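You operate a simulated robot arm through the tools that you are given. There is no shell and no other tool. Be economical: measure what you need, move in short steps, check, and stop when the job is done.

The job below is to be done with a simulated robot arm. You get a single attempt, and the scene is never put back.

JOB
Empty the teal jug into the blue water tray, wet the rag there and wash the pasting table.
Fine: Jug and blue rag go back where they stood; no paste is left on the table. Spill a teaspoon at most, drop nothing, leave nothing switched on. Set down upright: teal jug.

The check looks at the end state, three seconds after you hand in, the way a careful person would. Anything else that was tipped, shoved, dropped, spilled or broken makes it a failure.

ROBOT AND FRAMES
A 7-joint arm with a two-finger parallel gripper, fixed in place. Base frame: the origin is at the foot of the arm, x ahead of it, y to its left, z up; the work surface is at about z = 0. Lengths are in m, angles in rad, forces in N, time in s.
With the tool pointing down near the work surface it reaches from about 0.24 to 0.62 m from the base axis. Its first joint turns from -1.152 to 1.152 rad. Payload 2.6 kg.
Tool frame: the origin (TCP) lies between the finger pads and is the grasp point; the fingertips stand 0.03 m ahead of it; z points along the fingers, y is the line along which they close. The gripper opens to 0.094 m. The fingers are 0.028 m wide and 0.01 m thick; the gripper's body (0.05 by 0.096 m) begins 0.055 m behind the TCP.
Orientation is that of the tool frame in the base frame, as a unit quaternion [w, x, y, z]. With the fingers straight down and closing along the base's y, the tool's x points along the base's -x, its y along +y and its z along -z.

CONTROLS
- The arm moves only by the tool nudge_tool. Its argument "moves" is a list that holds one entry, the list of rows, each a list of 7 numbers: the turn, a rotation vector about the tool's x, y, z in rad, then the shift along the tool's x, y, z in mm, then the finger opening in mm, from 0 to 94. In form: [[[rx, ry, rz, x, y, z, fingers], ...]]. A call has 1 to 12 rows; each row is the pose to reach, as a shift and turn from the pose commanded when the call began, along the tool's axes at that moment. A row lasts 0.2 s, in which the tool goes at most 0.05 m and 0.15 rad; a call with a longer step from one row to the next is refused whole, and so is a gripper value outside its range. Where a pose cannot be reached the arm comes as near as it can. A force on the tool above 40 N (or 10 N above the force at the start of the call, whichever is more), or a blocked arm, ends the call early, and 0.2 s more pass. The fingers move at their own pace (about 0.072 m/s each) and stop on an object; they squeeze with about 39 N. The grip force told is the motor's: it shows also when the fingers shut on nothing. Time passes only in rows, and 0.2 s behind the last, so rows that repeat a pose let the fingers close. The reply holds the time, the measured pose of the TCP, the force on the tool along the base axes, the opening and the grip force, in the units named above and with some noise, with the torque about the TCP (base axes, N m) and any sound that the robot's microphone picked up, and new pictures: "views" is both (left out), scene, wrist or none.
- Cameras (640 x 400 px; columns grow to the right, rows downward): "scene" is fixed at [0.0283, 0.4199, 0.5778]; the picture's right is [-0.95, -0.31, 0.00], its down [-0.14, 0.43, -0.89] and it looks along [0.28, -0.85, -0.45] (base axes); focal length 375 px, centre (320, 200). "wrist" rides on the gripper at [0.076, 0.014, -0.102] in the tool frame; the picture's right is [-0.18, 0.98, 0.00], its down [-0.75, -0.14, -0.64] and it looks along [-0.63, -0.12, 0.77] (tool axes); focal length 243 px, centre (320, 200). There is no depth. A picture from a camera that has moved, and an enlarged one, comes with that camera's place and axes in the base frame and with its lens. The place of the scene camera against the robot may be out by one fixed shift of up to 0.025 m in any direction.
- close_up(camera, box): a new picture of the part [left, top, right, bottom] of that camera's present view, enlarged. It takes no simulated time.
- hand_in(): hands the job in; it is judged then, once.

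Work in short steps. Places have to be worked out from the pictures, the camera data and where the tool is seen: move nearer, look again, correct. Check each grasp and each placing, and mend what went wrong. You have 120 turns and 200 pictures in all, those below and enlarged ones among them. Open the gripper and draw the arm clear of the work before you hand the job in, unless the task says otherwise; then end with one line.

The tools are called as name(argument=value, ...) on one line, values as JSON. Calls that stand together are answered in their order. nudge_tool: Moves the arm, as the interface text tells. Its arguments: {"type":"object","properties":{"moves":{"type":"array","items":{"type":"array","items":{"type":"array","items":{"type":"number"}}}},"views":{"type":"string","enum":["both","scene","wrist","none"]}},"required":["moves"]} The other tools are called the same way: close_up (camera, box) takes an enlarged picture of a part of a camera's view; hand_in () hands the job in.

At the start:

```text
time: 0.0
eef_pos: [0.3207, -0.1128, 0.3445]
tool_rot: [0.0, 0.0, 1.0, 0.0]
force: [0.1, -0.5, -0.5]
ft_torque: [-0.02, 0.03, -0.01]
grip_width: 0.0943
gripper_force: 0.3
```

scene: 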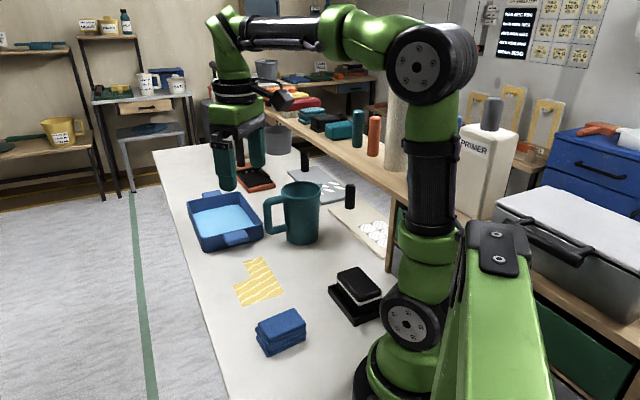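
wrist: 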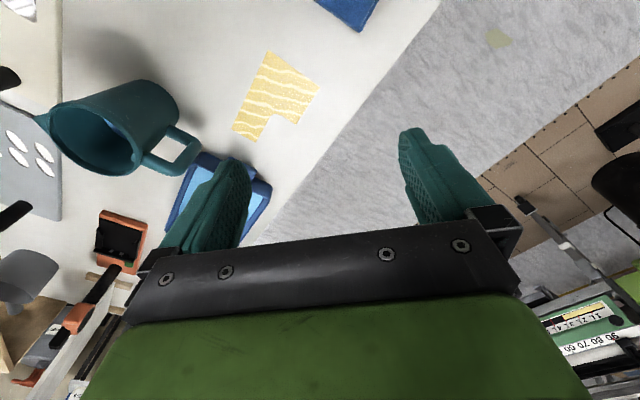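

I'll look closely at the jug, tray, rag and paste before moving anything.

close_up(camera="scene", box=[170, 150, 410, 300])

close_up(camera="scene", box=[200, 240, 408, 370])

close_up(camera="wrist", box=[0, 0, 400, 250])

```text
2.67 times, centred on (290, 225) of scene
camera zoom: at [0.0283, 0.4199, 0.5778], right [-0.95, -0.31, 0.0], down [-0.14, 0.43, -0.89], along [0.28, -0.85, -0.45], focal length 1000 px, centre (400, 133)
```

zoom: 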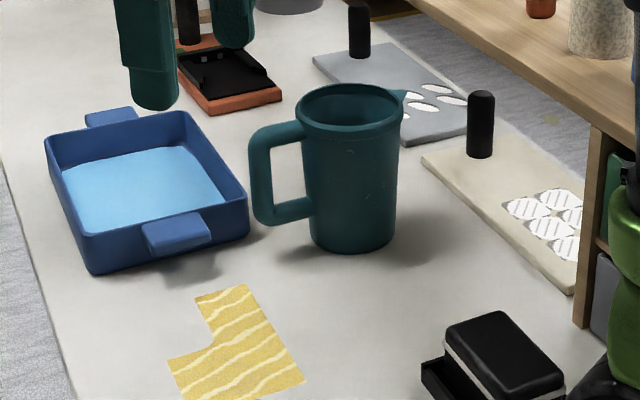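

```text
3.08 times, centred on (304, 305) of scene
camera zoom: at [0.0283, 0.4199, 0.5778], right [-0.95, -0.31, 0.0], down [-0.14, 0.43, -0.89], along [0.28, -0.85, -0.45], focal length 1153 px, centre (369, -123)
```

zoom: 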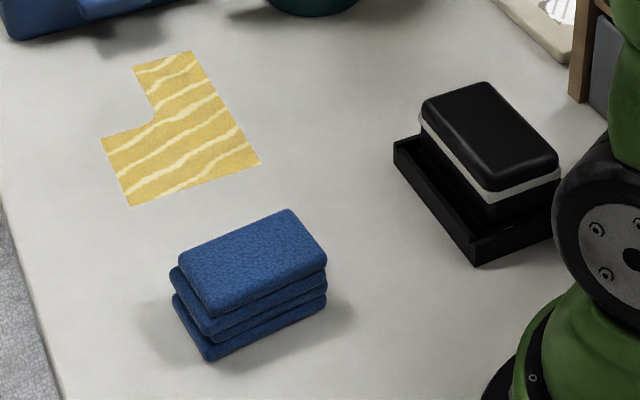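

```text
1.60 times, centred on (200, 125) of wrist
camera zoom: at [0.2436, -0.0987, 0.4468], right [0.18, 0.98, 0.0], down [0.75, -0.14, 0.64], along [0.63, -0.12, -0.77], focal length 388 px, centre (512, 320)
```

zoom: 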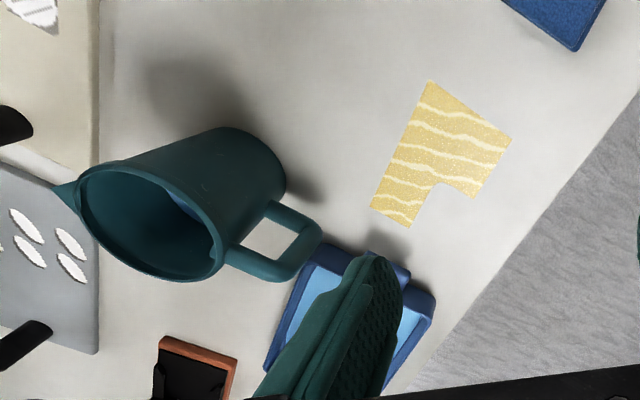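

The jug's handle points about 58° from +x, and its spout faces the other way. I'll grip the handle bar with the tool pitched about 30° below horizontal, heading about -32°. First I'll yaw and move closer for a better look.

nudge_tool(moves=[[[0, 0, 0.14, 0, -25, 10, 60], [0, 0, 0.28, 5, -50, 20, 60], [0, 0, 0.42, 10, -75, 30, 60], [0, 0, 0.56, 15, -100, 40, 60], [0, 0, 0.56, 15, -110, 50, 60]]], views="wrist")

```text
time: 1.2
eef_pos: [0.3043, -0.2232, 0.2944]
tool_rot: [0.0, 0.276, 0.961, 0.0]
force: [0.5, -0.8, -0.7]
ft_torque: [-0.02, -0.02, 0.04]
grip_width: 0.0601
gripper_force: 0.0
camera wrist: at [0.2484, -0.1709, 0.3979], right [0.68, 0.73, 0.0], down [0.56, -0.52, 0.64], along [0.47, -0.44, -0.77], focal length 243 px, centre (320, 200)
```

wrist: 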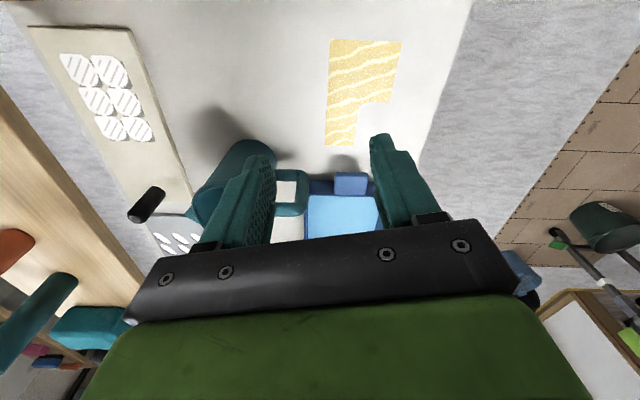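

The handle is visible between the fingers. I'll enlarge it to get its exact place and direction.

close_up(camera="wrist", box=[180, 100, 440, 262])

close_up(camera="scene", box=[250, 165, 346, 225])

```text
2.46 times, centred on (310, 181) of wrist
camera zoom: at [0.2484, -0.1709, 0.3979], right [0.68, 0.73, 0.0], down [0.56, -0.52, 0.64], along [0.47, -0.44, -0.77], focal length 597 px, centre (345, 247)
```

zoom: 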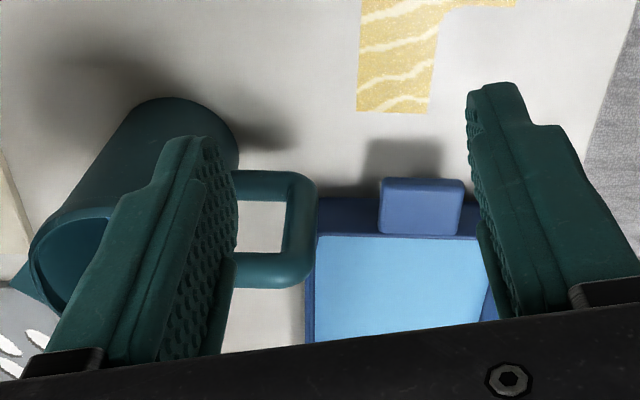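

```text
6.67 times, centred on (298, 195) of scene
camera zoom: at [0.0283, 0.42, 0.5778], right [-0.95, -0.31, 0.0], down [-0.14, 0.43, -0.89], along [0.28, -0.85, -0.45], focal length 2499 px, centre (467, 233)
```

zoom: 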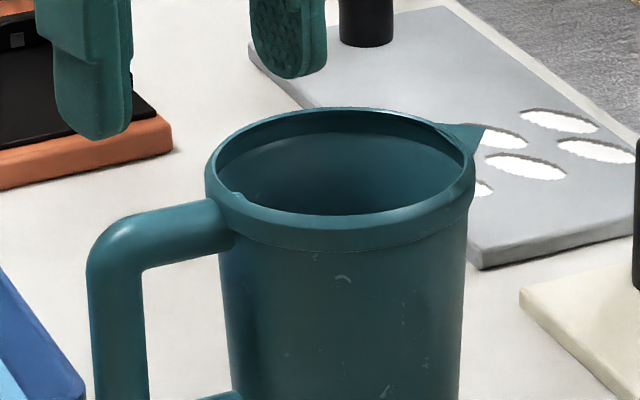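

Triangulating puts the handle bar near (0.408, -0.359), from z≈0.04 to 0.125, with the handle heading about 47°. I'll finish the yaw to -43° and then pitch the tool up to 30° below horizontal.

nudge_tool(moves=[[[0, 0, 0.1, -8, -17, 10, 60], [0, 0, 0.19, -15, -34, 25, 60]]], views="none")

nudge_tool(moves=[[[0, -0.15, 0, 0, 0, 0, 60], [0, -0.3, 0, 0, 0, 0, 60], [0, -0.45, 0, 0, 0, 0, 60], [0, -0.6, 0, 0, 0, 0, 60], [0, -0.75, 0, 0, 0, 0, 60], [0, -0.9, 0, 0, 0, 0, 60], [0, -1.047, 0, 0, 0, 0, 60], [0, -1.047, 0, 0, 0, 0, 60]]])

```text
time: 1.8
eef_pos: [0.3011, -0.2601, 0.2693]
tool_rot: [-0.001, 0.366, 0.931, 0.0]
force: [0.5, 1.4, -0.8]
ft_torque: [0.0, 0.02, -0.01]
grip_width: 0.06
gripper_force: 0.0
```

```text
time: 3.6
eef_pos: [0.2991, -0.2591, 0.2707]
tool_rot: [0.465, 0.317, 0.806, -0.183]
force: [0.3, -0.1, -0.6]
ft_torque: [-0.02, -0.01, 0.02]
grip_width: 0.0599
gripper_force: 0.1
camera wrist: at [0.2167, -0.1623, 0.2551], right [0.74, 0.66, 0.16], down [-0.23, 0.02, 0.97], along [0.64, -0.75, 0.16], focal length 243 px, centre (320, 200)
```

scene: 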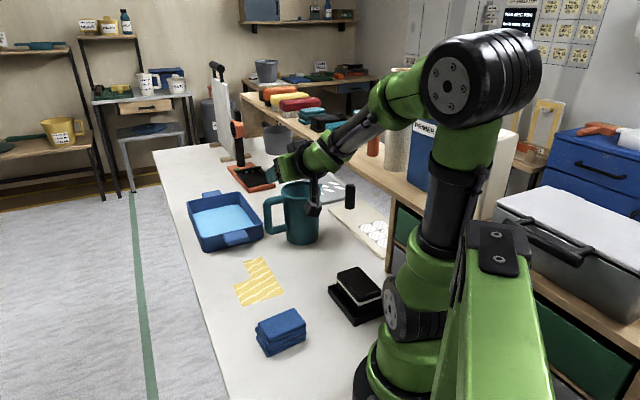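
wrist: 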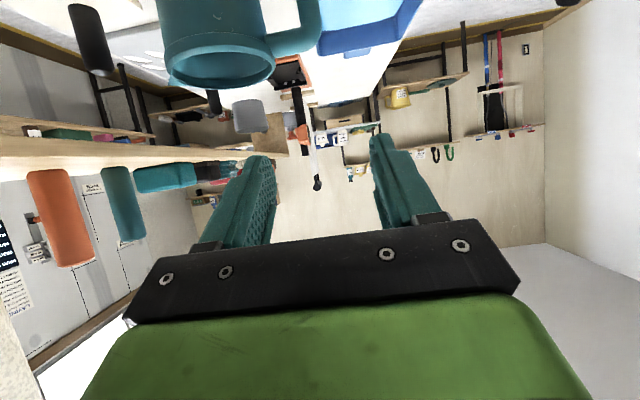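

The tool reached its pitch cleanly. I'll drop down in front of the handle, still short of it, and look.

nudge_tool(moves=[[[0, 0, 0, 30, 0, 10, 46], [0, 0, 0, 60, 0, 25, 46], [0, 0, 0, 84, 1, 45, 46], [0, 0, 0, 84, 1.5, 75, 46], [0, 0, 0, 84, 1.5, 90, 46]]])

```text
time: 4.8
eef_pos: [0.3262, -0.2833, 0.1523]
tool_rot: [0.466, 0.316, 0.806, -0.183]
force: [-0.2, -0.1, -1.5]
ft_torque: [-0.04, 0.01, -0.01]
grip_width: 0.046
gripper_force: 0.1
out of reach, approached as far as the arm can: row 3
camera wrist: at [0.2435, -0.1853, 0.1375], right [0.74, 0.66, 0.16], down [-0.23, 0.02, 0.97], along [0.64, -0.75, 0.16], focal length 243 px, centre (320, 200)
```

scene: 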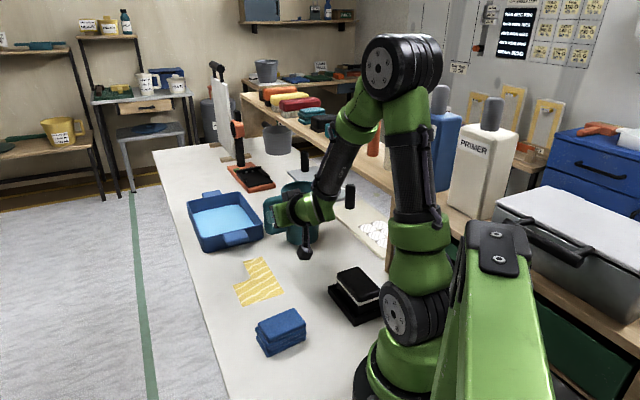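
wrist: 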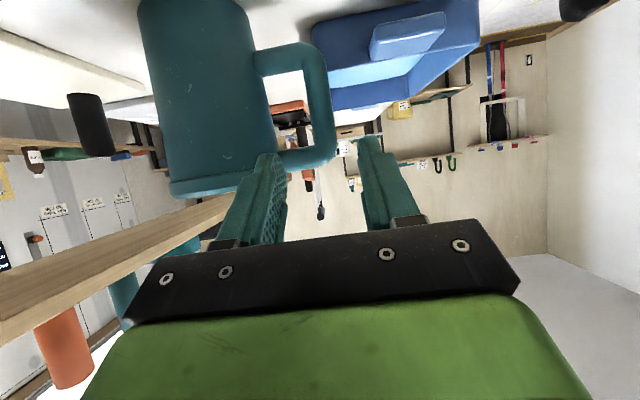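

close_up(camera="wrist", box=[220, 20, 420, 220])

```text
2.00 times, centred on (320, 120) of wrist
camera zoom: at [0.2435, -0.1853, 0.1375], right [0.74, 0.66, 0.16], down [-0.23, 0.02, 0.97], along [0.64, -0.75, 0.16], focal length 485 px, centre (320, 360)
```

zoom: 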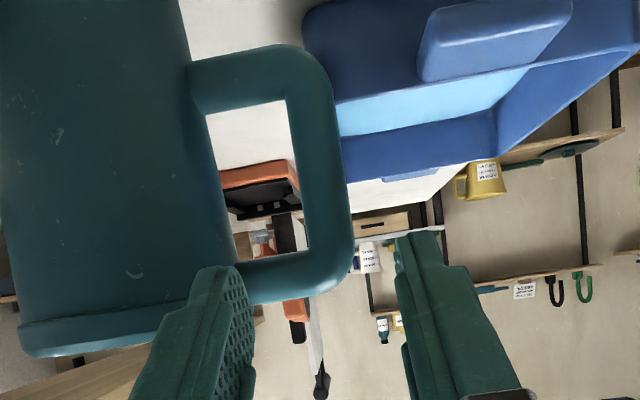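

The handle is about 128 mm straight ahead along the tool axis, 2.5 mm to the +y side. I'll advance until the fingertips are just short of it.

nudge_tool(moves=[[[0, 0, 0, 0, 2.5, 30, 46], [0, 0, 0, 0, 2.5, 60, 46], [0, 0, 0, 0, 2.5, 80, 46], [0, 0, 0, 0, 2.5, 80, 46]]], views="wrist")

close_up(camera="wrist", box=[200, 20, 440, 220])

close_up(camera="scene", box=[230, 160, 350, 260])

```text
time: 5.8
eef_pos: [0.3778, -0.3308, 0.112]
tool_rot: [0.465, 0.317, 0.806, -0.183]
force: [-0.5, -0.1, 0.5]
ft_torque: [0.01, 0.01, 0.02]
grip_width: 0.0459
gripper_force: 0.1
camera wrist: at [0.2947, -0.2336, 0.0976], right [0.74, 0.66, 0.16], down [-0.23, 0.02, 0.97], along [0.64, -0.75, 0.16], focal length 243 px, centre (320, 200)
```

wrist: 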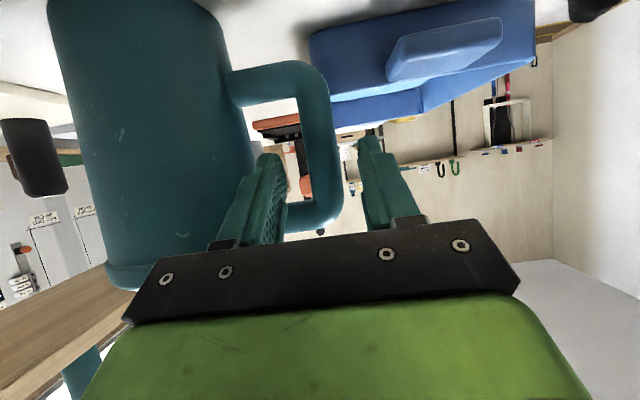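

```text
2.00 times, centred on (320, 120) of wrist
camera zoom: at [0.2947, -0.2336, 0.0976], right [0.74, 0.66, 0.16], down [-0.23, 0.02, 0.97], along [0.64, -0.75, 0.16], focal length 485 px, centre (320, 360)
```

zoom: 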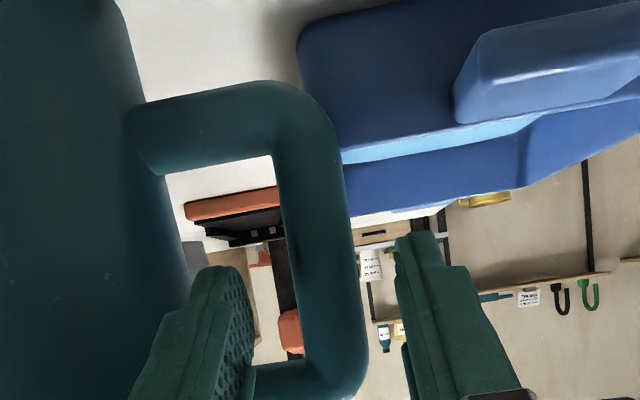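

```text
4.00 times, centred on (290, 210) of scene
camera zoom: at [0.0283, 0.4199, 0.5778], right [-0.95, -0.31, 0.0], down [-0.14, 0.43, -0.89], along [0.28, -0.85, -0.45], focal length 1499 px, centre (440, 160)
```

zoom: 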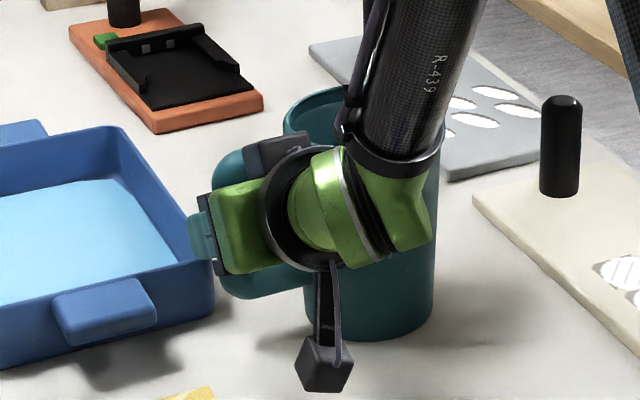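

The fingers are lined up, with the left fingertip facing the hole and the bar centred. I'll advance the remaining 47 mm.

nudge_tool(moves=[[[0, 0, 0, 0, 1.5, 12, 46], [0, 0, 0, 0, 1.5, 24, 46], [0, 0, 0, 0, 1.5, 36, 46], [0, 0, 0, 0, 1.5, 47, 46], [0, 0, 0, 0, 1.5, 47, 46]]])

close_up(camera="wrist", box=[160, 40, 460, 240])

```text
time: 7.0
eef_pos: [0.4091, -0.358, 0.0893]
tool_rot: [0.465, 0.317, 0.806, -0.183]
force: [-0.1, 0.5, 0.1]
ft_torque: [0.02, -0.02, 0.01]
grip_width: 0.0459
gripper_force: 0.0
camera wrist: at [0.3263, -0.2602, 0.0735], right [0.74, 0.66, 0.16], down [-0.23, 0.02, 0.97], along [0.64, -0.75, 0.16], focal length 243 px, centre (320, 200)
```

scene: 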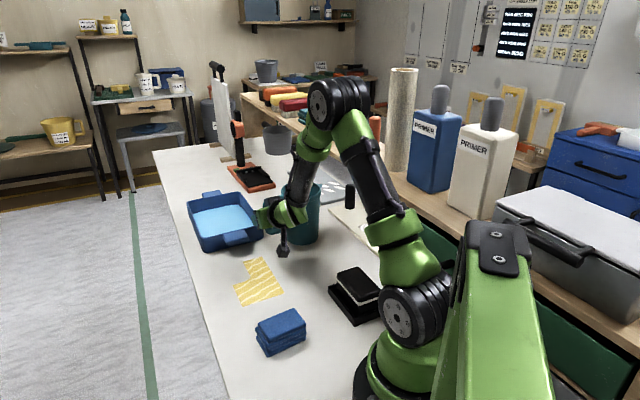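
wrist: 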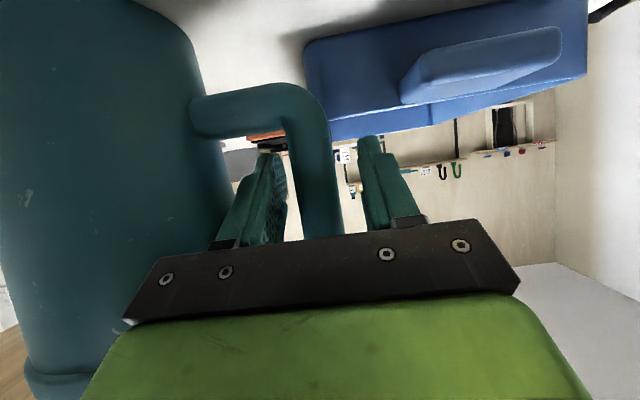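

```text
2.00 times, centred on (310, 140) of wrist
camera zoom: at [0.3263, -0.2602, 0.0735], right [0.74, 0.66, 0.16], down [-0.23, 0.02, 0.97], along [0.64, -0.75, 0.16], focal length 485 px, centre (340, 320)
```

zoom: 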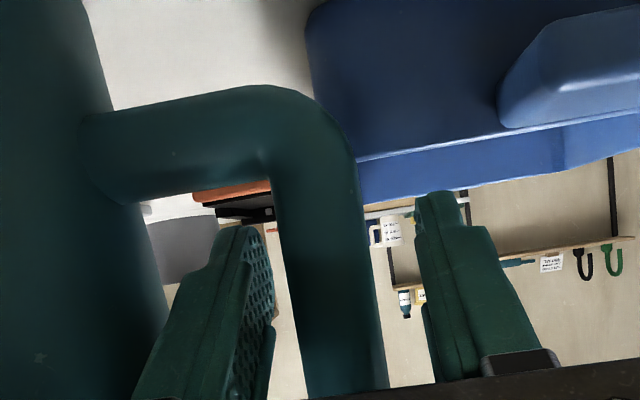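

One finger is inside the loop, one outside. I'll recentre by 2 mm and close on the bar.

nudge_tool(moves=[[[0, 0, 0, 0, -2, 0, 46], [0, 0, 0, 0, -2, 0, 30], [0, 0, 0, 0, -2, 0, 15], [0, 0, 0, 0, -2, 0, 10], [0, 0, 0, 0, -2, 0, 5], [0, 0, 0, 0, -2, 0, 5]]], views="wrist")

```text
time: 8.4
eef_pos: [0.408, -0.3583, 0.0871]
tool_rot: [0.465, 0.317, 0.806, -0.183]
force: [0.8, 1.6, -0.1]
ft_torque: [-0.03, 0.01, 0.0]
grip_width: 0.0259
gripper_force: 39.3
camera wrist: at [0.3252, -0.2612, 0.0735], right [0.74, 0.66, 0.16], down [-0.23, 0.02, 0.97], along [0.64, -0.75, 0.16], focal length 243 px, centre (320, 200)
```

wrist: 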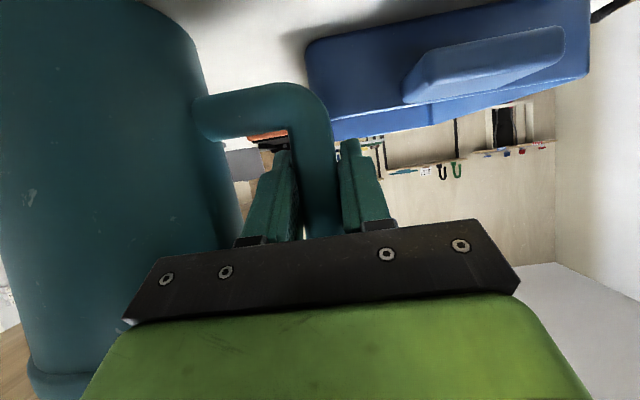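

It's gripped at 26 mm. I'll lift straight up a little and check for slip.

nudge_tool(moves=[[[0, 0, 0, -8.7, 0, -5, 5], [0, 0, 0, -17.3, 0, -10, 5], [0, 0, 0, -26, 0, -15, 5], [0, 0, 0, -26, 0, -15, 5]]])

close_up(camera="scene", box=[210, 140, 370, 260])

```text
time: 9.4
eef_pos: [0.4084, -0.3561, 0.1172]
tool_rot: [0.464, 0.318, 0.806, -0.183]
force: [0.0, -0.1, -4.5]
ft_torque: [0.23, -0.23, -0.03]
grip_width: 0.026
gripper_force: 39.1
camera wrist: at [0.3252, -0.2595, 0.1027], right [0.74, 0.66, 0.16], down [-0.23, 0.02, 0.97], along [0.64, -0.75, 0.16], focal length 243 px, centre (320, 200)
```

scene: 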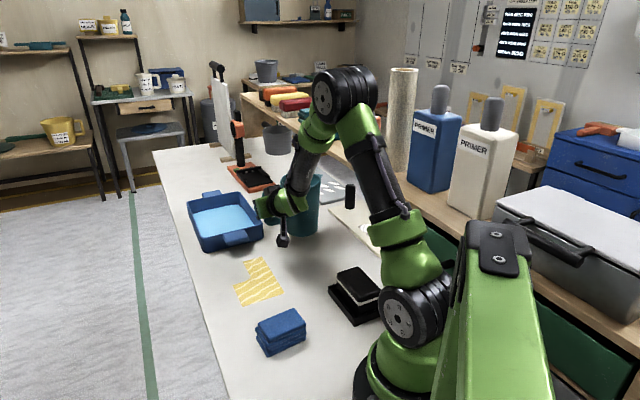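
wrist: 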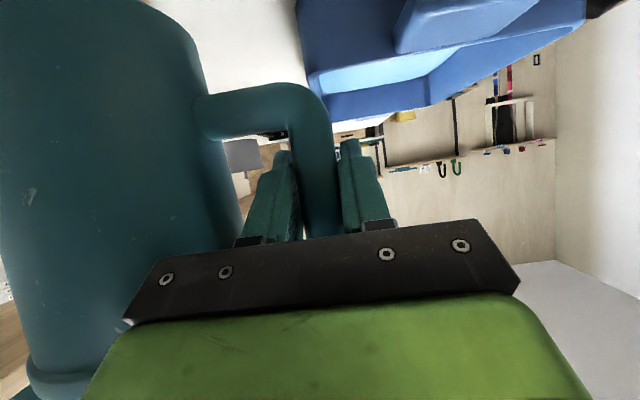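

```text
3.33 times, centred on (290, 200) of scene
camera zoom: at [0.0283, 0.4199, 0.5778], right [-0.95, -0.31, 0.0], down [-0.14, 0.43, -0.89], along [0.28, -0.85, -0.45], focal length 1250 px, centre (420, 200)
```

zoom: 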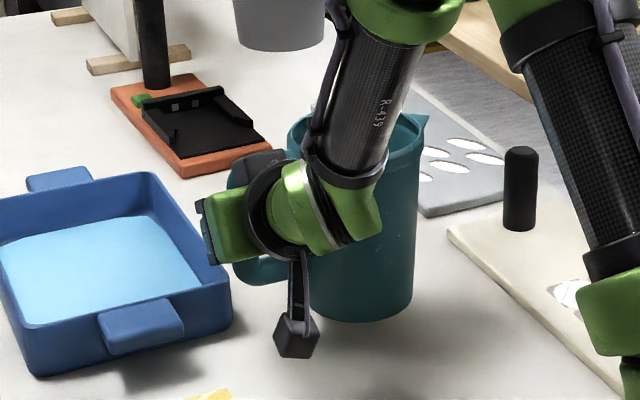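

The lift is clean: 4.5 N load, no rotation in the grip. I'll raise it well above the tray rim and look at the tray.

nudge_tool(moves=[[[0, 0, 0, -22, 0, -12.7, 5], [0, 0, 0, -47, 0, -27, 5], [0, 0, 0, -72, 0, -41.6, 5], [0, 0, 0, -97, 0, -56, 5], [0, 0, 0, -122, 0, -70.4, 5], [0, 0, 0, -141, 0, -81.5, 5], [0, 0, 0, -141, 0, -81.5, 5]]])

```text
time: 11.0
eef_pos: [0.4081, -0.3541, 0.2816]
tool_rot: [0.466, 0.317, 0.806, -0.183]
force: [-0.5, -0.6, -4.0]
ft_torque: [0.24, -0.27, 0.02]
grip_width: 0.026
gripper_force: 38.4
camera wrist: at [0.3261, -0.2577, 0.2677], right [0.74, 0.66, 0.16], down [-0.23, 0.02, 0.97], along [0.64, -0.75, 0.16], focal length 243 px, centre (320, 200)
```

scene: 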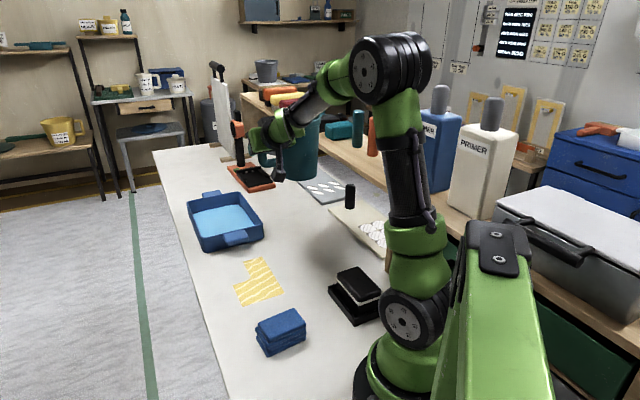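
wrist: 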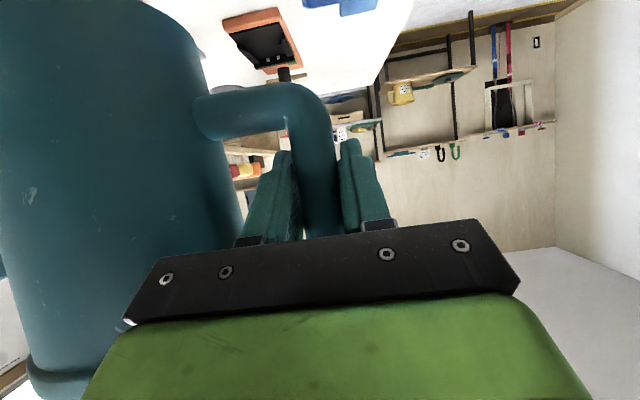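

The tray centre comes out near (0.57, -0.41), with its rim at about 0.045. I'll carry the jug level, yawed by +13°, to a spot beside the tray at (0.62, -0.287) so the spout ends over the water.

nudge_tool(moves=[[[0, 0, 0, -3, 10, 5, 5], [-0.028, 0, -0.016, -10, 35, 17, 5], [-0.056, 0, -0.032, -18, 65, 31, 5], [-0.085, 0, -0.049, -27, 98, 47, 5], [-0.113, 0, -0.065, -36, 130, 62, 5], [-0.141, 0, -0.081, -44, 160, 76, 5], [-0.169, 0, -0.097, -51, 183, 88, 5], [-0.197, 0, -0.1135, -54, 195, 93.4, 5], [-0.197, 0, -0.1135, -54, 195, 93.4, 5]]])

```text
time: 13.0
eef_pos: [0.6229, -0.2898, 0.2814]
tool_rot: [0.483, 0.223, 0.837, -0.128]
force: [-0.3, -0.2, -4.0]
ft_torque: [0.28, -0.17, 0.02]
grip_width: 0.0258
gripper_force: 38.8
camera wrist: at [0.5204, -0.2129, 0.2675], right [0.57, 0.81, 0.16], down [-0.23, -0.03, 0.97], along [0.79, -0.59, 0.16], focal length 243 px, centre (320, 200)
```

scene: 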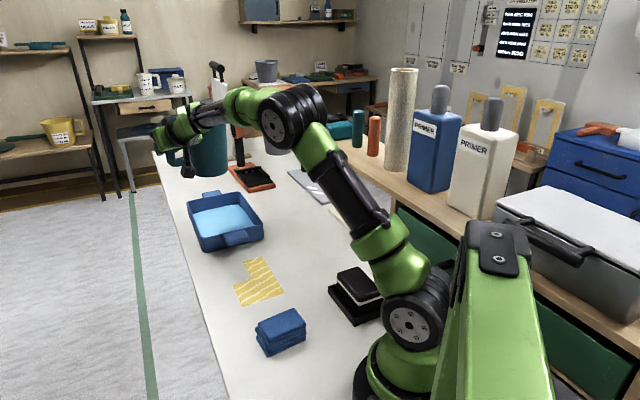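
wrist: 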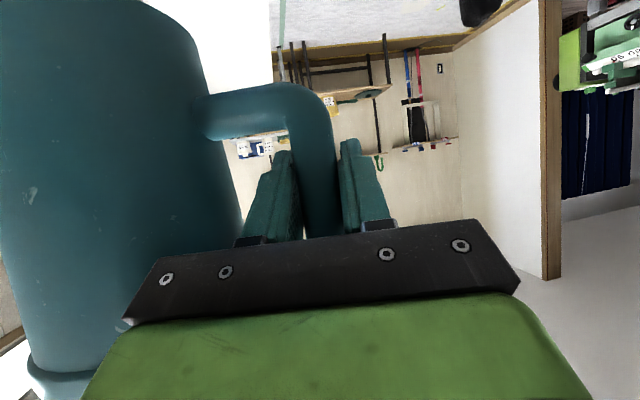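

In position and level. I'll tilt to 45°, which should be below the pouring angle, to check the arm can follow the motion.

nudge_tool(moves=[[[-0.065, 0, 0.1126, 0, 0, 0, 5], [-0.13, 0, 0.2252, 0, 0, 0, 5], [-0.195, 0, 0.3378, 0, 0, 0, 5], [-0.26, 0, 0.45, 0, 0, 0, 5], [-0.325, 0, 0.563, 0, 0, 0, 5], [-0.39, 0, 0.676, 0, 0, 0, 5], [-0.39, 0, 0.676, 0, 0, 0, 5]]])

close_up(camera="scene", box=[120, 80, 320, 260])

```text
time: 14.6
eef_pos: [0.6201, -0.2876, 0.2819]
tool_rot: [0.532, 0.391, 0.724, 0.2]
force: [0.2, -0.1, -4.9]
ft_torque: [0.13, -0.14, 0.02]
grip_width: 0.026
gripper_force: 39.0
camera wrist: at [0.5208, -0.2067, 0.2809], right [0.37, 0.46, 0.81], down [-0.55, -0.59, 0.59], along [0.75, -0.66, 0.03], focal length 243 px, centre (320, 200)
```

scene: 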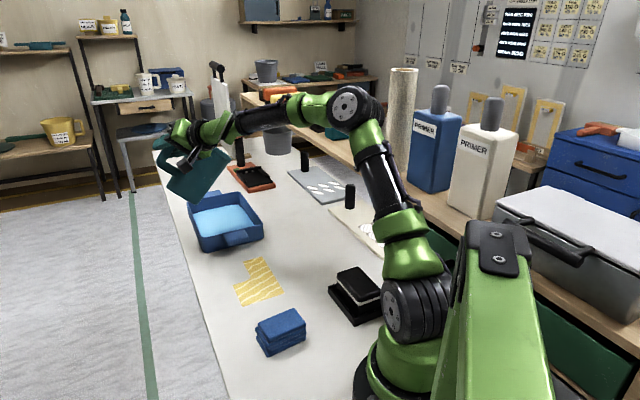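
wrist: 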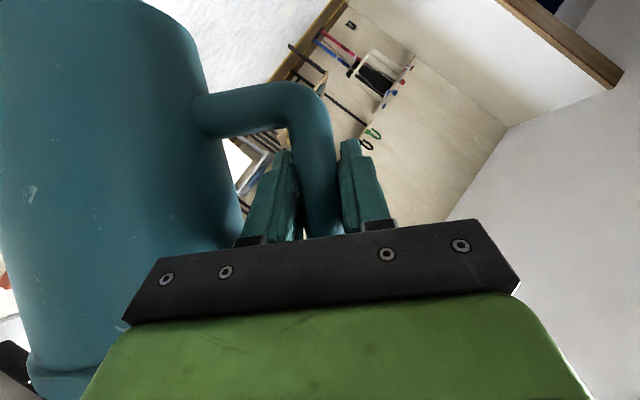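

```text
2.22 times, centred on (220, 170) of scene
camera zoom: at [0.0283, 0.4199, 0.5778], right [-0.95, -0.31, 0.0], down [-0.14, 0.43, -0.89], along [0.28, -0.85, -0.45], focal length 833 px, centre (542, 267)
```

zoom: 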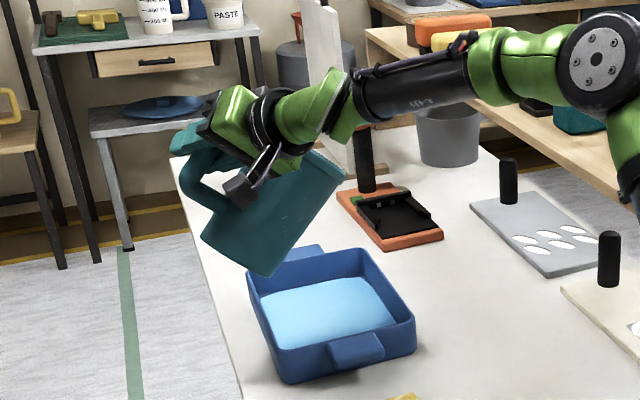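

The arm follows fine, and the spout is over the tray interior. Now I'll pour slowly to about 75°, holding between steps and keeping the spout in place while lowering a little.

nudge_tool(moves=[[[-0.065, 0, 0.1126, 4.6, -9.8, 6.2, 5], [-0.0975, 0, 0.169, 7.5, -15, 8, 5], [-0.13, 0, 0.2252, 10.3, -20.5, 9.4, 5], [-0.13, 0, 0.2252, 10.3, -20.5, 9.4, 5], [-0.1625, 0, 0.2815, 10, -29, 9.3, 5], [-0.195, 0, 0.3378, 9.7, -38, 9.1, 5], [-0.195, 0, 0.3378, 9.7, -38, 9.1, 5], [-0.195, 0, 0.3378, 9.7, -38, 9.1, 5], [-0.2275, 0, 0.394, 7.3, -45, 7.7, 5], [-0.26, 0, 0.45, 4.9, -52.3, 6.3, 5], [-0.26, 0, 0.45, 4.9, -52.3, 6.3, 5], [-0.26, 0, 0.45, 4.9, -52.3, 6.3, 5]]], views="scene")

close_up(camera="scene", box=[120, 80, 320, 260])

```text
time: 17.2
eef_pos: [0.6048, -0.3177, 0.2393]
tool_rot: [0.519, 0.471, 0.587, 0.404]
force: [0.2, -0.4, -2.0]
ft_torque: [0.03, -0.06, -0.01]
grip_width: 0.0259
gripper_force: 39.1
out of reach, approached as far as the arm can: row 2, 3
```

scene: 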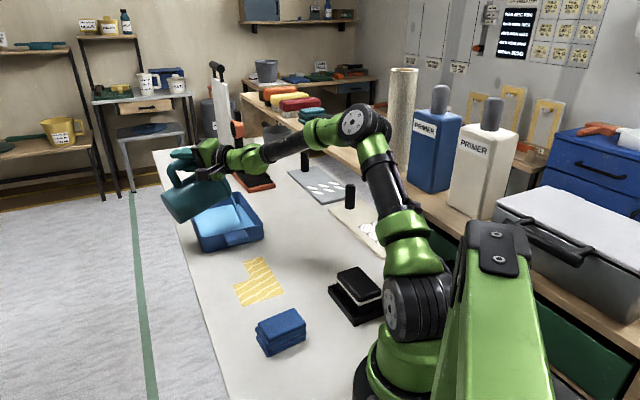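

```text
2.22 times, centred on (220, 170) of scene
camera zoom: at [0.0283, 0.4199, 0.5778], right [-0.95, -0.31, 0.0], down [-0.14, 0.43, -0.89], along [0.28, -0.85, -0.45], focal length 833 px, centre (542, 267)
```

zoom: 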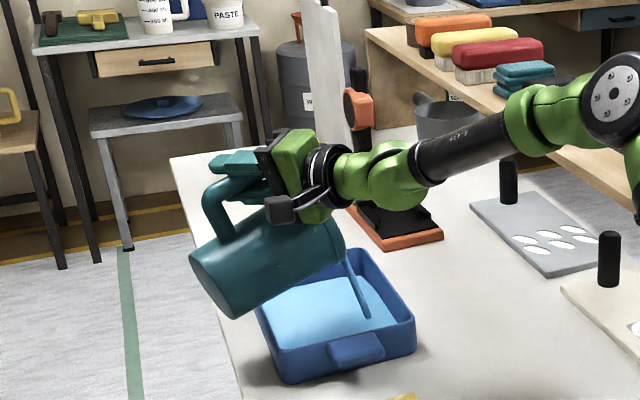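

The stream lands inside the tray and the load has dropped from 4.5 to 2.0 N. I'll continue tilting to 105°, with the spout shifted slightly toward the tray centre.

nudge_tool(moves=[[[0, 0, 0, 4, 1, 2, 5], [-0.0325, 0, 0.0563, 0, 0, 0, 5], [-0.065, 0, 0.1126, -6.3, -2, -3.6, 5], [-0.065, 0, 0.1126, -6.3, -2, -3.6, 5], [-0.0975, 0, 0.169, -13.5, -4.3, -7.8, 5], [-0.13, 0, 0.2252, -21, -6.7, -12, 5], [-0.13, 0, 0.2252, -21, -6.7, -12, 5], [-0.195, 0, 0.3378, -37, -11.9, -21.4, 5], [-0.195, 0, 0.3378, -37, -11.9, -21.4, 5], [-0.26, 0, 0.45, -54.3, -17.4, -31.3, 5], [-0.26, 0, 0.45, -54.3, -17.4, -31.3, 5], [-0.26, 0, 0.45, -54.3, -17.4, -31.3, 5]]], views="scene")

close_up(camera="scene", box=[120, 80, 320, 260])

```text
time: 19.8
eef_pos: [0.5731, -0.3752, 0.2377]
tool_rot: [0.472, 0.519, 0.41, 0.582]
force: [0.2, -0.9, -0.9]
ft_torque: [-0.05, 0.0, 0.0]
grip_width: 0.0254
gripper_force: 39.1
```

scene: 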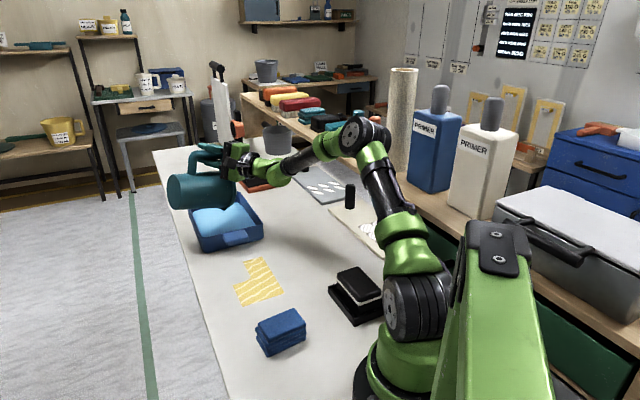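

```text
2.22 times, centred on (220, 170) of scene
camera zoom: at [0.0283, 0.4199, 0.5778], right [-0.95, -0.31, 0.0], down [-0.14, 0.43, -0.89], along [0.28, -0.85, -0.45], focal length 833 px, centre (542, 267)
```

zoom: 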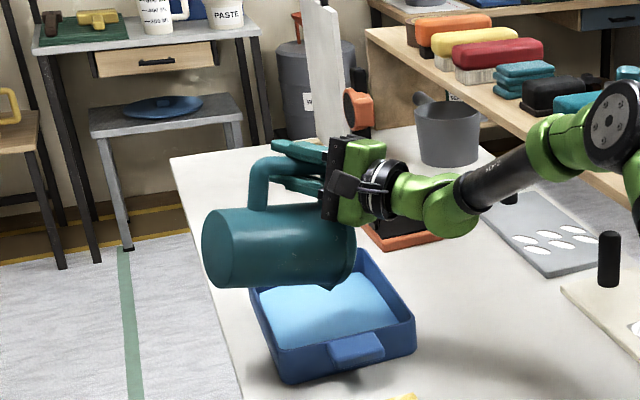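

The stream has stopped and the jug is nearly empty. I'll tip another 12° and hold so the last drops drain.

nudge_tool(moves=[[[-0.05, 0, 0.0866, -12, 6, -7, 5], [-0.1, 0, 0.173, -23, 12, -13, 5], [-0.1, 0, 0.173, -23, 12, -13, 5], [-0.1, 0, 0.173, -23, 12, -13, 5], [-0.1, 0, 0.173, -23, 12, -13, 5], [-0.1, 0, 0.173, -23, 12, -13, 5], [-0.1, 0, 0.173, -23, 12, -13, 5], [-0.1, 0, 0.173, -23, 12, -13, 5], [-0.1, 0, 0.173, -23, 12, -13, 5]]], views="scene")

close_up(camera="scene", box=[150, 120, 310, 260])

```text
time: 21.8
eef_pos: [0.5619, -0.3989, 0.2427]
tool_rot: [0.446, 0.527, 0.336, 0.641]
force: [0.2, 0.6, -0.9]
ft_torque: [-0.04, 0.0, 0.02]
grip_width: 0.0255
gripper_force: 38.8
```

scene: 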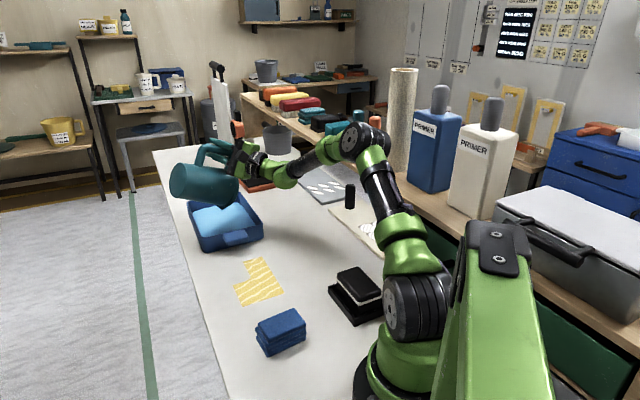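

```text
2.86 times, centred on (230, 190) of scene
camera zoom: at [0.0283, 0.4199, 0.5778], right [-0.95, -0.31, 0.0], down [-0.14, 0.43, -0.89], along [0.28, -0.85, -0.45], focal length 1071 px, centre (577, 229)
```

zoom: 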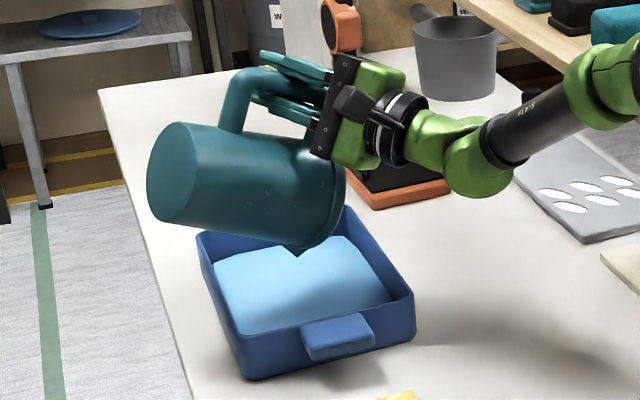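

The jug is empty: the load is steady at about 0.9 N. I'll raise it and tilt it back upright along the same path.

nudge_tool(moves=[[[0.0725, 0, -0.1256, 9, -1.5, 5, 5], [0.145, 0, -0.251, 18, -3, 10, 5], [0.2175, 0, -0.377, 28, -4.4, 16, 5], [0.29, 0, -0.502, 37, -5.8, 21, 5], [0.3625, 0, -0.628, 46, -7.3, 26.5, 5], [0.435, 0, -0.753, 55, -8.8, 32, 5], [0.5075, 0, -0.879, 65, -10.2, 37, 5], [0.58, 0, -1.005, 74, -11.7, 42.5, 5], [0.6525, 0, -1.13, 83, -13, 48, 5], [0.725, 0, -1.256, 92, -14.6, 53, 5], [0.7975, 0, -1.381, 102, -16, 58.5, 5], [0.87, 0, -1.507, 111, -17.5, 64, 5]]], views="none")

nudge_tool(moves=[[[0.07, 0, -0.1212, 0, 0, 0, 5], [0.14, 0, -0.2425, 0, 0, 0, 5], [0.14, 0, -0.2425, 0, 0, 0, 5]]])

```text
time: 24.4
eef_pos: [0.6232, -0.2922, 0.2822]
tool_rot: [0.51, 0.288, 0.811, -0.012]
force: [0.3, 0.1, -1.2]
ft_torque: [0.03, -0.06, 0.0]
grip_width: 0.0256
gripper_force: 39.2
```

```text
time: 25.2
eef_pos: [0.6222, -0.2908, 0.2826]
tool_rot: [0.482, 0.223, 0.837, -0.13]
force: [0.2, 0.4, -1.7]
ft_torque: [0.1, -0.05, 0.01]
grip_width: 0.0256
gripper_force: 39.2
camera wrist: at [0.5196, -0.215, 0.2684], right [0.57, 0.81, 0.16], down [-0.23, -0.03, 0.97], along [0.79, -0.59, 0.16], focal length 243 px, centre (320, 200)
```

scene: 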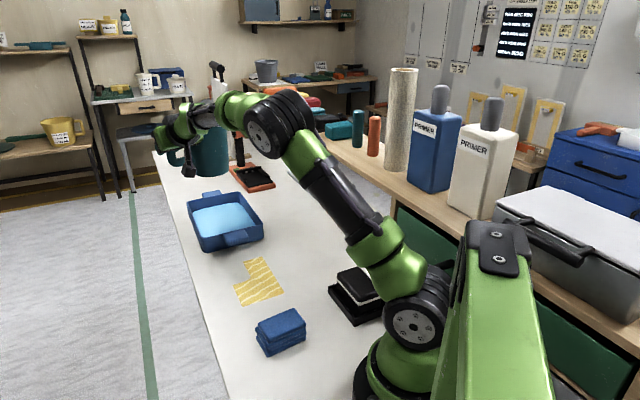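
wrist: 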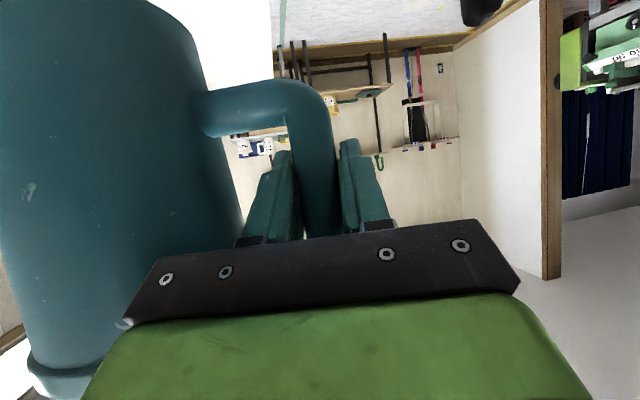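

The jug sits in the grip exactly as before. I'll carry it back over its original spot.

nudge_tool(moves=[[[0.0, 0, 0.0, 5, -10, -8, 5], [0.028, 0, 0.016, 15, -32, -26, 5], [0.056, 0, 0.032, 27, -57, -46, 5], [0.085, 0, 0.049, 39, -83, -67, 5], [0.113, 0, 0.065, 51, -109, -88, 5], [0.141, 0, 0.081, 63, -134, -109, 5], [0.169, 0, 0.097, 72, -153, -124, 5], [0.197, 0, 0.1135, 76.6, -163, -132.7, 5], [0.197, 0, 0.1135, 76.6, -163, -132.7, 5]]], views="none")

```text
time: 27.2
eef_pos: [0.4097, -0.3564, 0.2854]
tool_rot: [0.465, 0.318, 0.806, -0.183]
force: [0.3, 0.4, -0.9]
ft_torque: [0.06, -0.07, -0.03]
grip_width: 0.0253
gripper_force: 38.9
```

Above its spot. I'll lower it straight to about 35 mm above the table.

nudge_tool(moves=[[[0, 0, 0, 22, 0, 12.7, 5], [0, 0, 0, 50, 0, 29, 5], [0, 0, 0, 78, 0, 45, 5], [0, 0, 0, 104, 0, 60, 5], [0, 0, 0, 125, 0, 72, 5], [0, 0, 0, 138.6, 0, 80, 5], [0, 0, 0, 138.6, 0, 80, 5], [0, 0, 0, 138.6, 0, 80, 5]]])

```text
time: 29.0
eef_pos: [0.4095, -0.3568, 0.1235]
tool_rot: [0.465, 0.316, 0.806, -0.182]
force: [-0.1, -0.3, -0.7]
ft_torque: [0.06, -0.08, 0.01]
grip_width: 0.0253
gripper_force: 39.0
camera wrist: at [0.327, -0.259, 0.11], right [0.74, 0.66, 0.16], down [-0.23, 0.02, 0.97], along [0.64, -0.75, 0.16], focal length 243 px, centre (320, 200)
```

scene: 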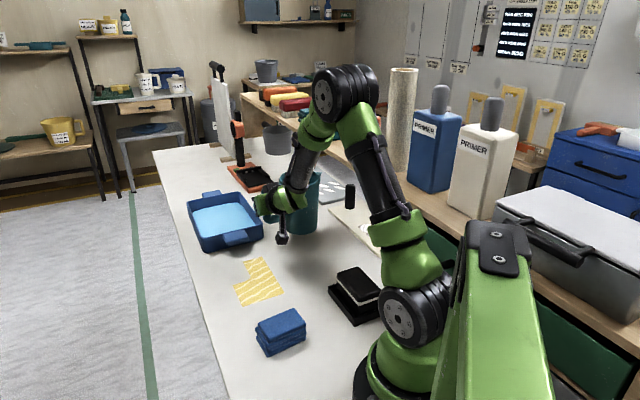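
wrist: 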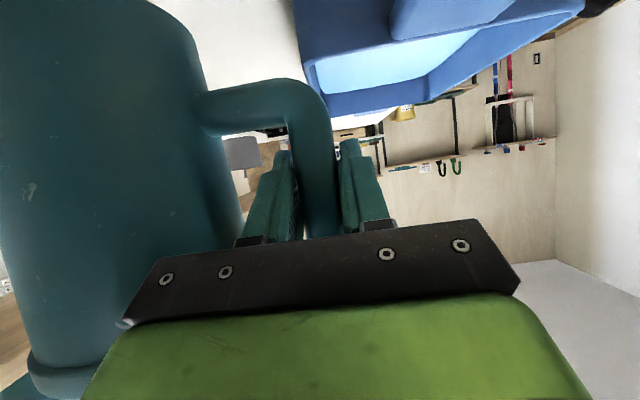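

Position matches the pick-up pose to about 2 mm. I'll lower the last part slowly, watching the force.

nudge_tool(moves=[[[0, 0, 0, 10, -1, 5.5, 5], [0, 0, 0, 20, -1.9, 11.3, 5], [0, 0, 0, 26, -1.9, 15, 5], [0, 0, 0, 28.5, -1.9, 16.3, 5], [0, 0, 0, 28.5, -1.9, 16.3, 5]]], views="none")

nudge_tool(moves=[[[0, 0, 0, 0.9, 0, 0.5, 5], [0, 0, 0, 1.8, 0, 1, 5], [0, 0, 0, 2.6, 0, 1.5, 5], [0, 0, 0, 2.6, 0, 1.5, 5]]], views="none")

```text
time: 30.2
eef_pos: [0.4054, -0.3569, 0.0892]
tool_rot: [0.466, 0.317, 0.805, -0.184]
force: [0.4, 0.4, -0.4]
ft_torque: [-0.03, -0.05, 0.0]
grip_width: 0.0253
gripper_force: 39.0
```

```text
time: 31.2
eef_pos: [0.4074, -0.3589, 0.0885]
tool_rot: [0.468, 0.314, 0.805, -0.183]
force: [3.1, 3.7, 17.7]
ft_torque: [-0.22, 0.65, -0.09]
grip_width: 0.0255
gripper_force: 39.5
```

The base is on the table and pressing, with 18 N up. I'll back off about 1.5 mm, then open gently.

nudge_tool(moves=[[[0, 0, 0, -1.2, 0, -0.7, 5], [0, 0, 0, -1.6, 0, -0.9, 5], [0, 0, 0, -1.6, 0, -0.9, 5]]], views="none")

```text
time: 32.0
eef_pos: [0.406, -0.3567, 0.0898]
tool_rot: [0.465, 0.317, 0.806, -0.184]
force: [2.6, -1.0, 10.7]
ft_torque: [-0.54, 0.08, 0.17]
grip_width: 0.0253
gripper_force: 39.1
```

nudge_tool(moves=[[[0, 0, 0, -0.5, 0, -0.3, 5], [0, 0, 0, -0.9, 0, -0.5, 5], [0, 0, 0, -0.9, 0, -0.5, 5]]])

close_up(camera="scene", box=[210, 140, 370, 260])

```text
time: 32.8
eef_pos: [0.406, -0.3578, 0.088]
tool_rot: [0.465, 0.317, 0.806, -0.183]
force: [0.8, -0.7, 5.0]
ft_torque: [-0.41, 0.12, 0.03]
grip_width: 0.0255
gripper_force: 38.7
camera wrist: at [0.3222, -0.2602, 0.0751], right [0.74, 0.66, 0.16], down [-0.23, 0.02, 0.97], along [0.64, -0.75, 0.16], focal length 243 px, centre (320, 200)
```

scene: 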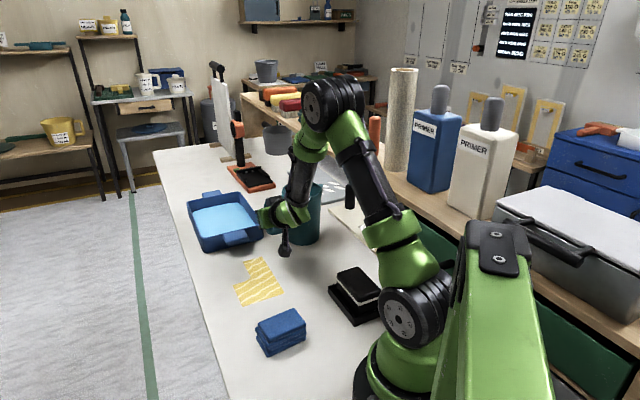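
wrist: 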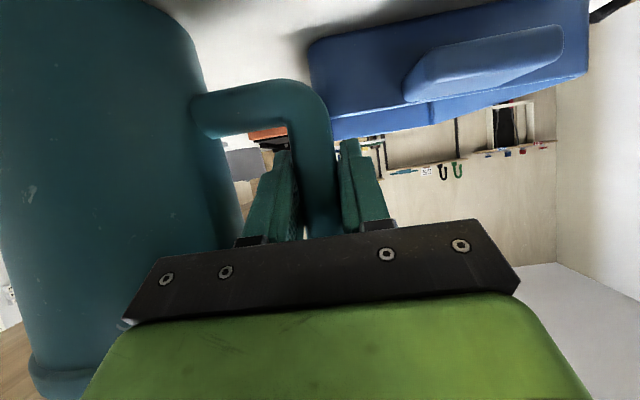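

```text
3.33 times, centred on (290, 200) of scene
camera zoom: at [0.0283, 0.42, 0.5778], right [-0.95, -0.31, 0.0], down [-0.14, 0.43, -0.89], along [0.28, -0.85, -0.45], focal length 1250 px, centre (420, 200)
```

zoom: 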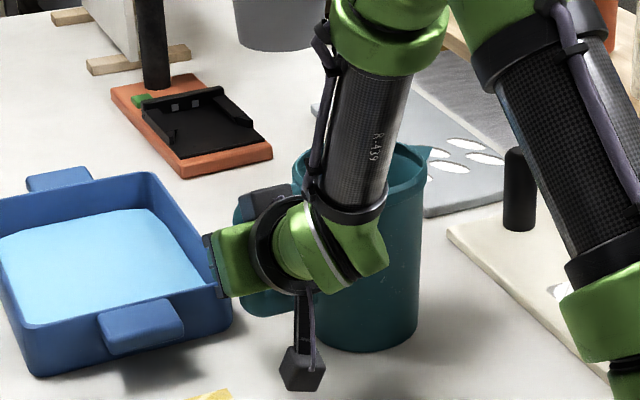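

It's seated and near neutral. I'll open to 46 mm and see how the jug settles.

nudge_tool(moves=[[[0, 0, 0, 0, 0, 0, 27], [0, 0, 0, 0, 0, 0, 30], [0, 0, 0, 0, 0, 0, 38], [0, 0, 0, 0, 0, 0, 46], [0, 0, 0, 0, 0, 0, 46]]], views="wrist")

```text
time: 34.0
eef_pos: [0.4057, -0.3578, 0.0893]
tool_rot: [0.466, 0.317, 0.806, -0.183]
force: [0.8, -1.0, 0.2]
ft_torque: [0.01, 0.01, 0.02]
grip_width: 0.0459
gripper_force: 0.1
camera wrist: at [0.3227, -0.2603, 0.0755], right [0.74, 0.66, 0.16], down [-0.23, 0.02, 0.97], along [0.64, -0.75, 0.16], focal length 243 px, centre (320, 200)
```

wrist: 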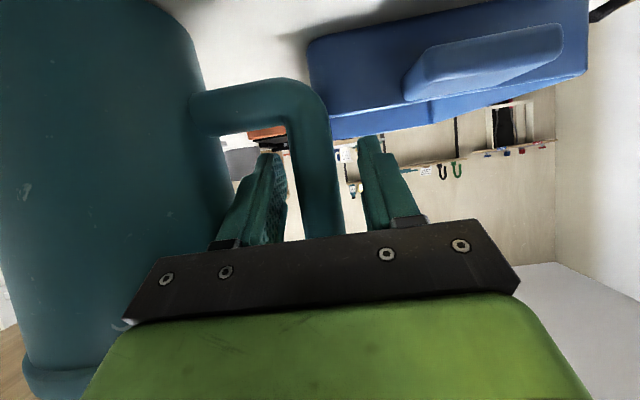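

Released. I'll back straight out along the tool axis until the fingers are clear of the handle.

nudge_tool(moves=[[[0, 0, 0, 0, -0.5, -15, 46], [0, 0, 0, 0, -0.5, -30, 46], [0, 0, 0, 0, -0.5, -50, 46], [0, 0, 0, 0, -0.5, -80, 46], [0, 0, 0, 0, -0.5, -110, 46], [0, 0, 0, -20, 0, -130, 46]]])

close_up(camera="scene", box=[170, 150, 410, 300])

```text
time: 35.4
eef_pos: [0.3329, -0.2893, 0.1733]
tool_rot: [0.465, 0.317, 0.806, -0.183]
force: [0.5, -0.1, 0.1]
ft_torque: [0.03, -0.03, 0.01]
grip_width: 0.0462
gripper_force: 0.1
camera wrist: at [0.2503, -0.1912, 0.1595], right [0.74, 0.66, 0.16], down [-0.23, 0.02, 0.97], along [0.64, -0.75, 0.16], focal length 243 px, centre (320, 200)
```

scene: 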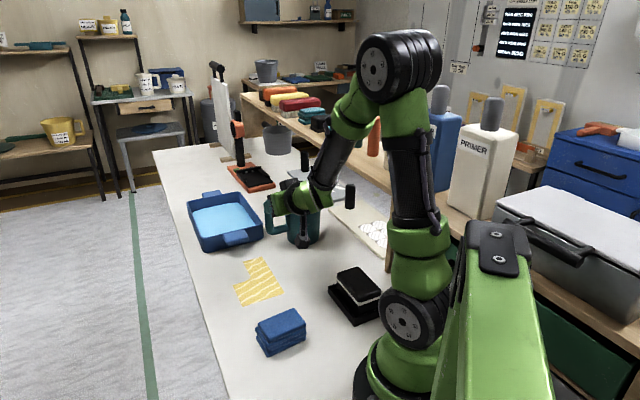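
wrist: 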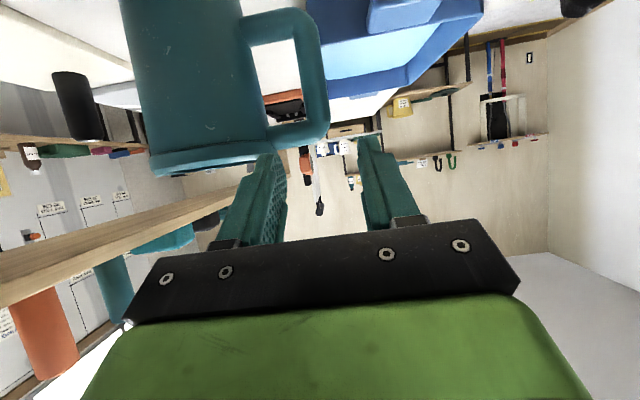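

```text
2.67 times, centred on (290, 225) of scene
camera zoom: at [0.0283, 0.4199, 0.5778], right [-0.95, -0.31, 0.0], down [-0.14, 0.43, -0.89], along [0.28, -0.85, -0.45], focal length 1000 px, centre (400, 133)
```

zoom: 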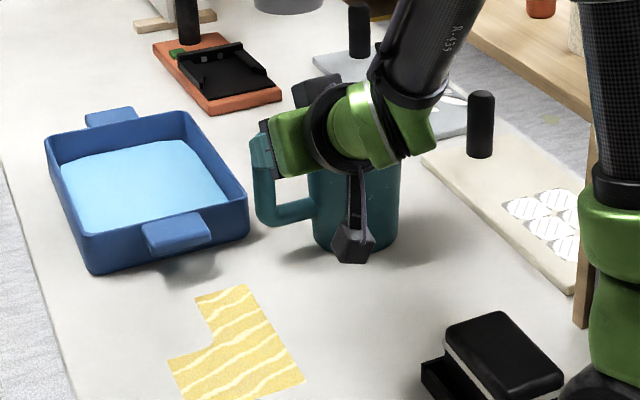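

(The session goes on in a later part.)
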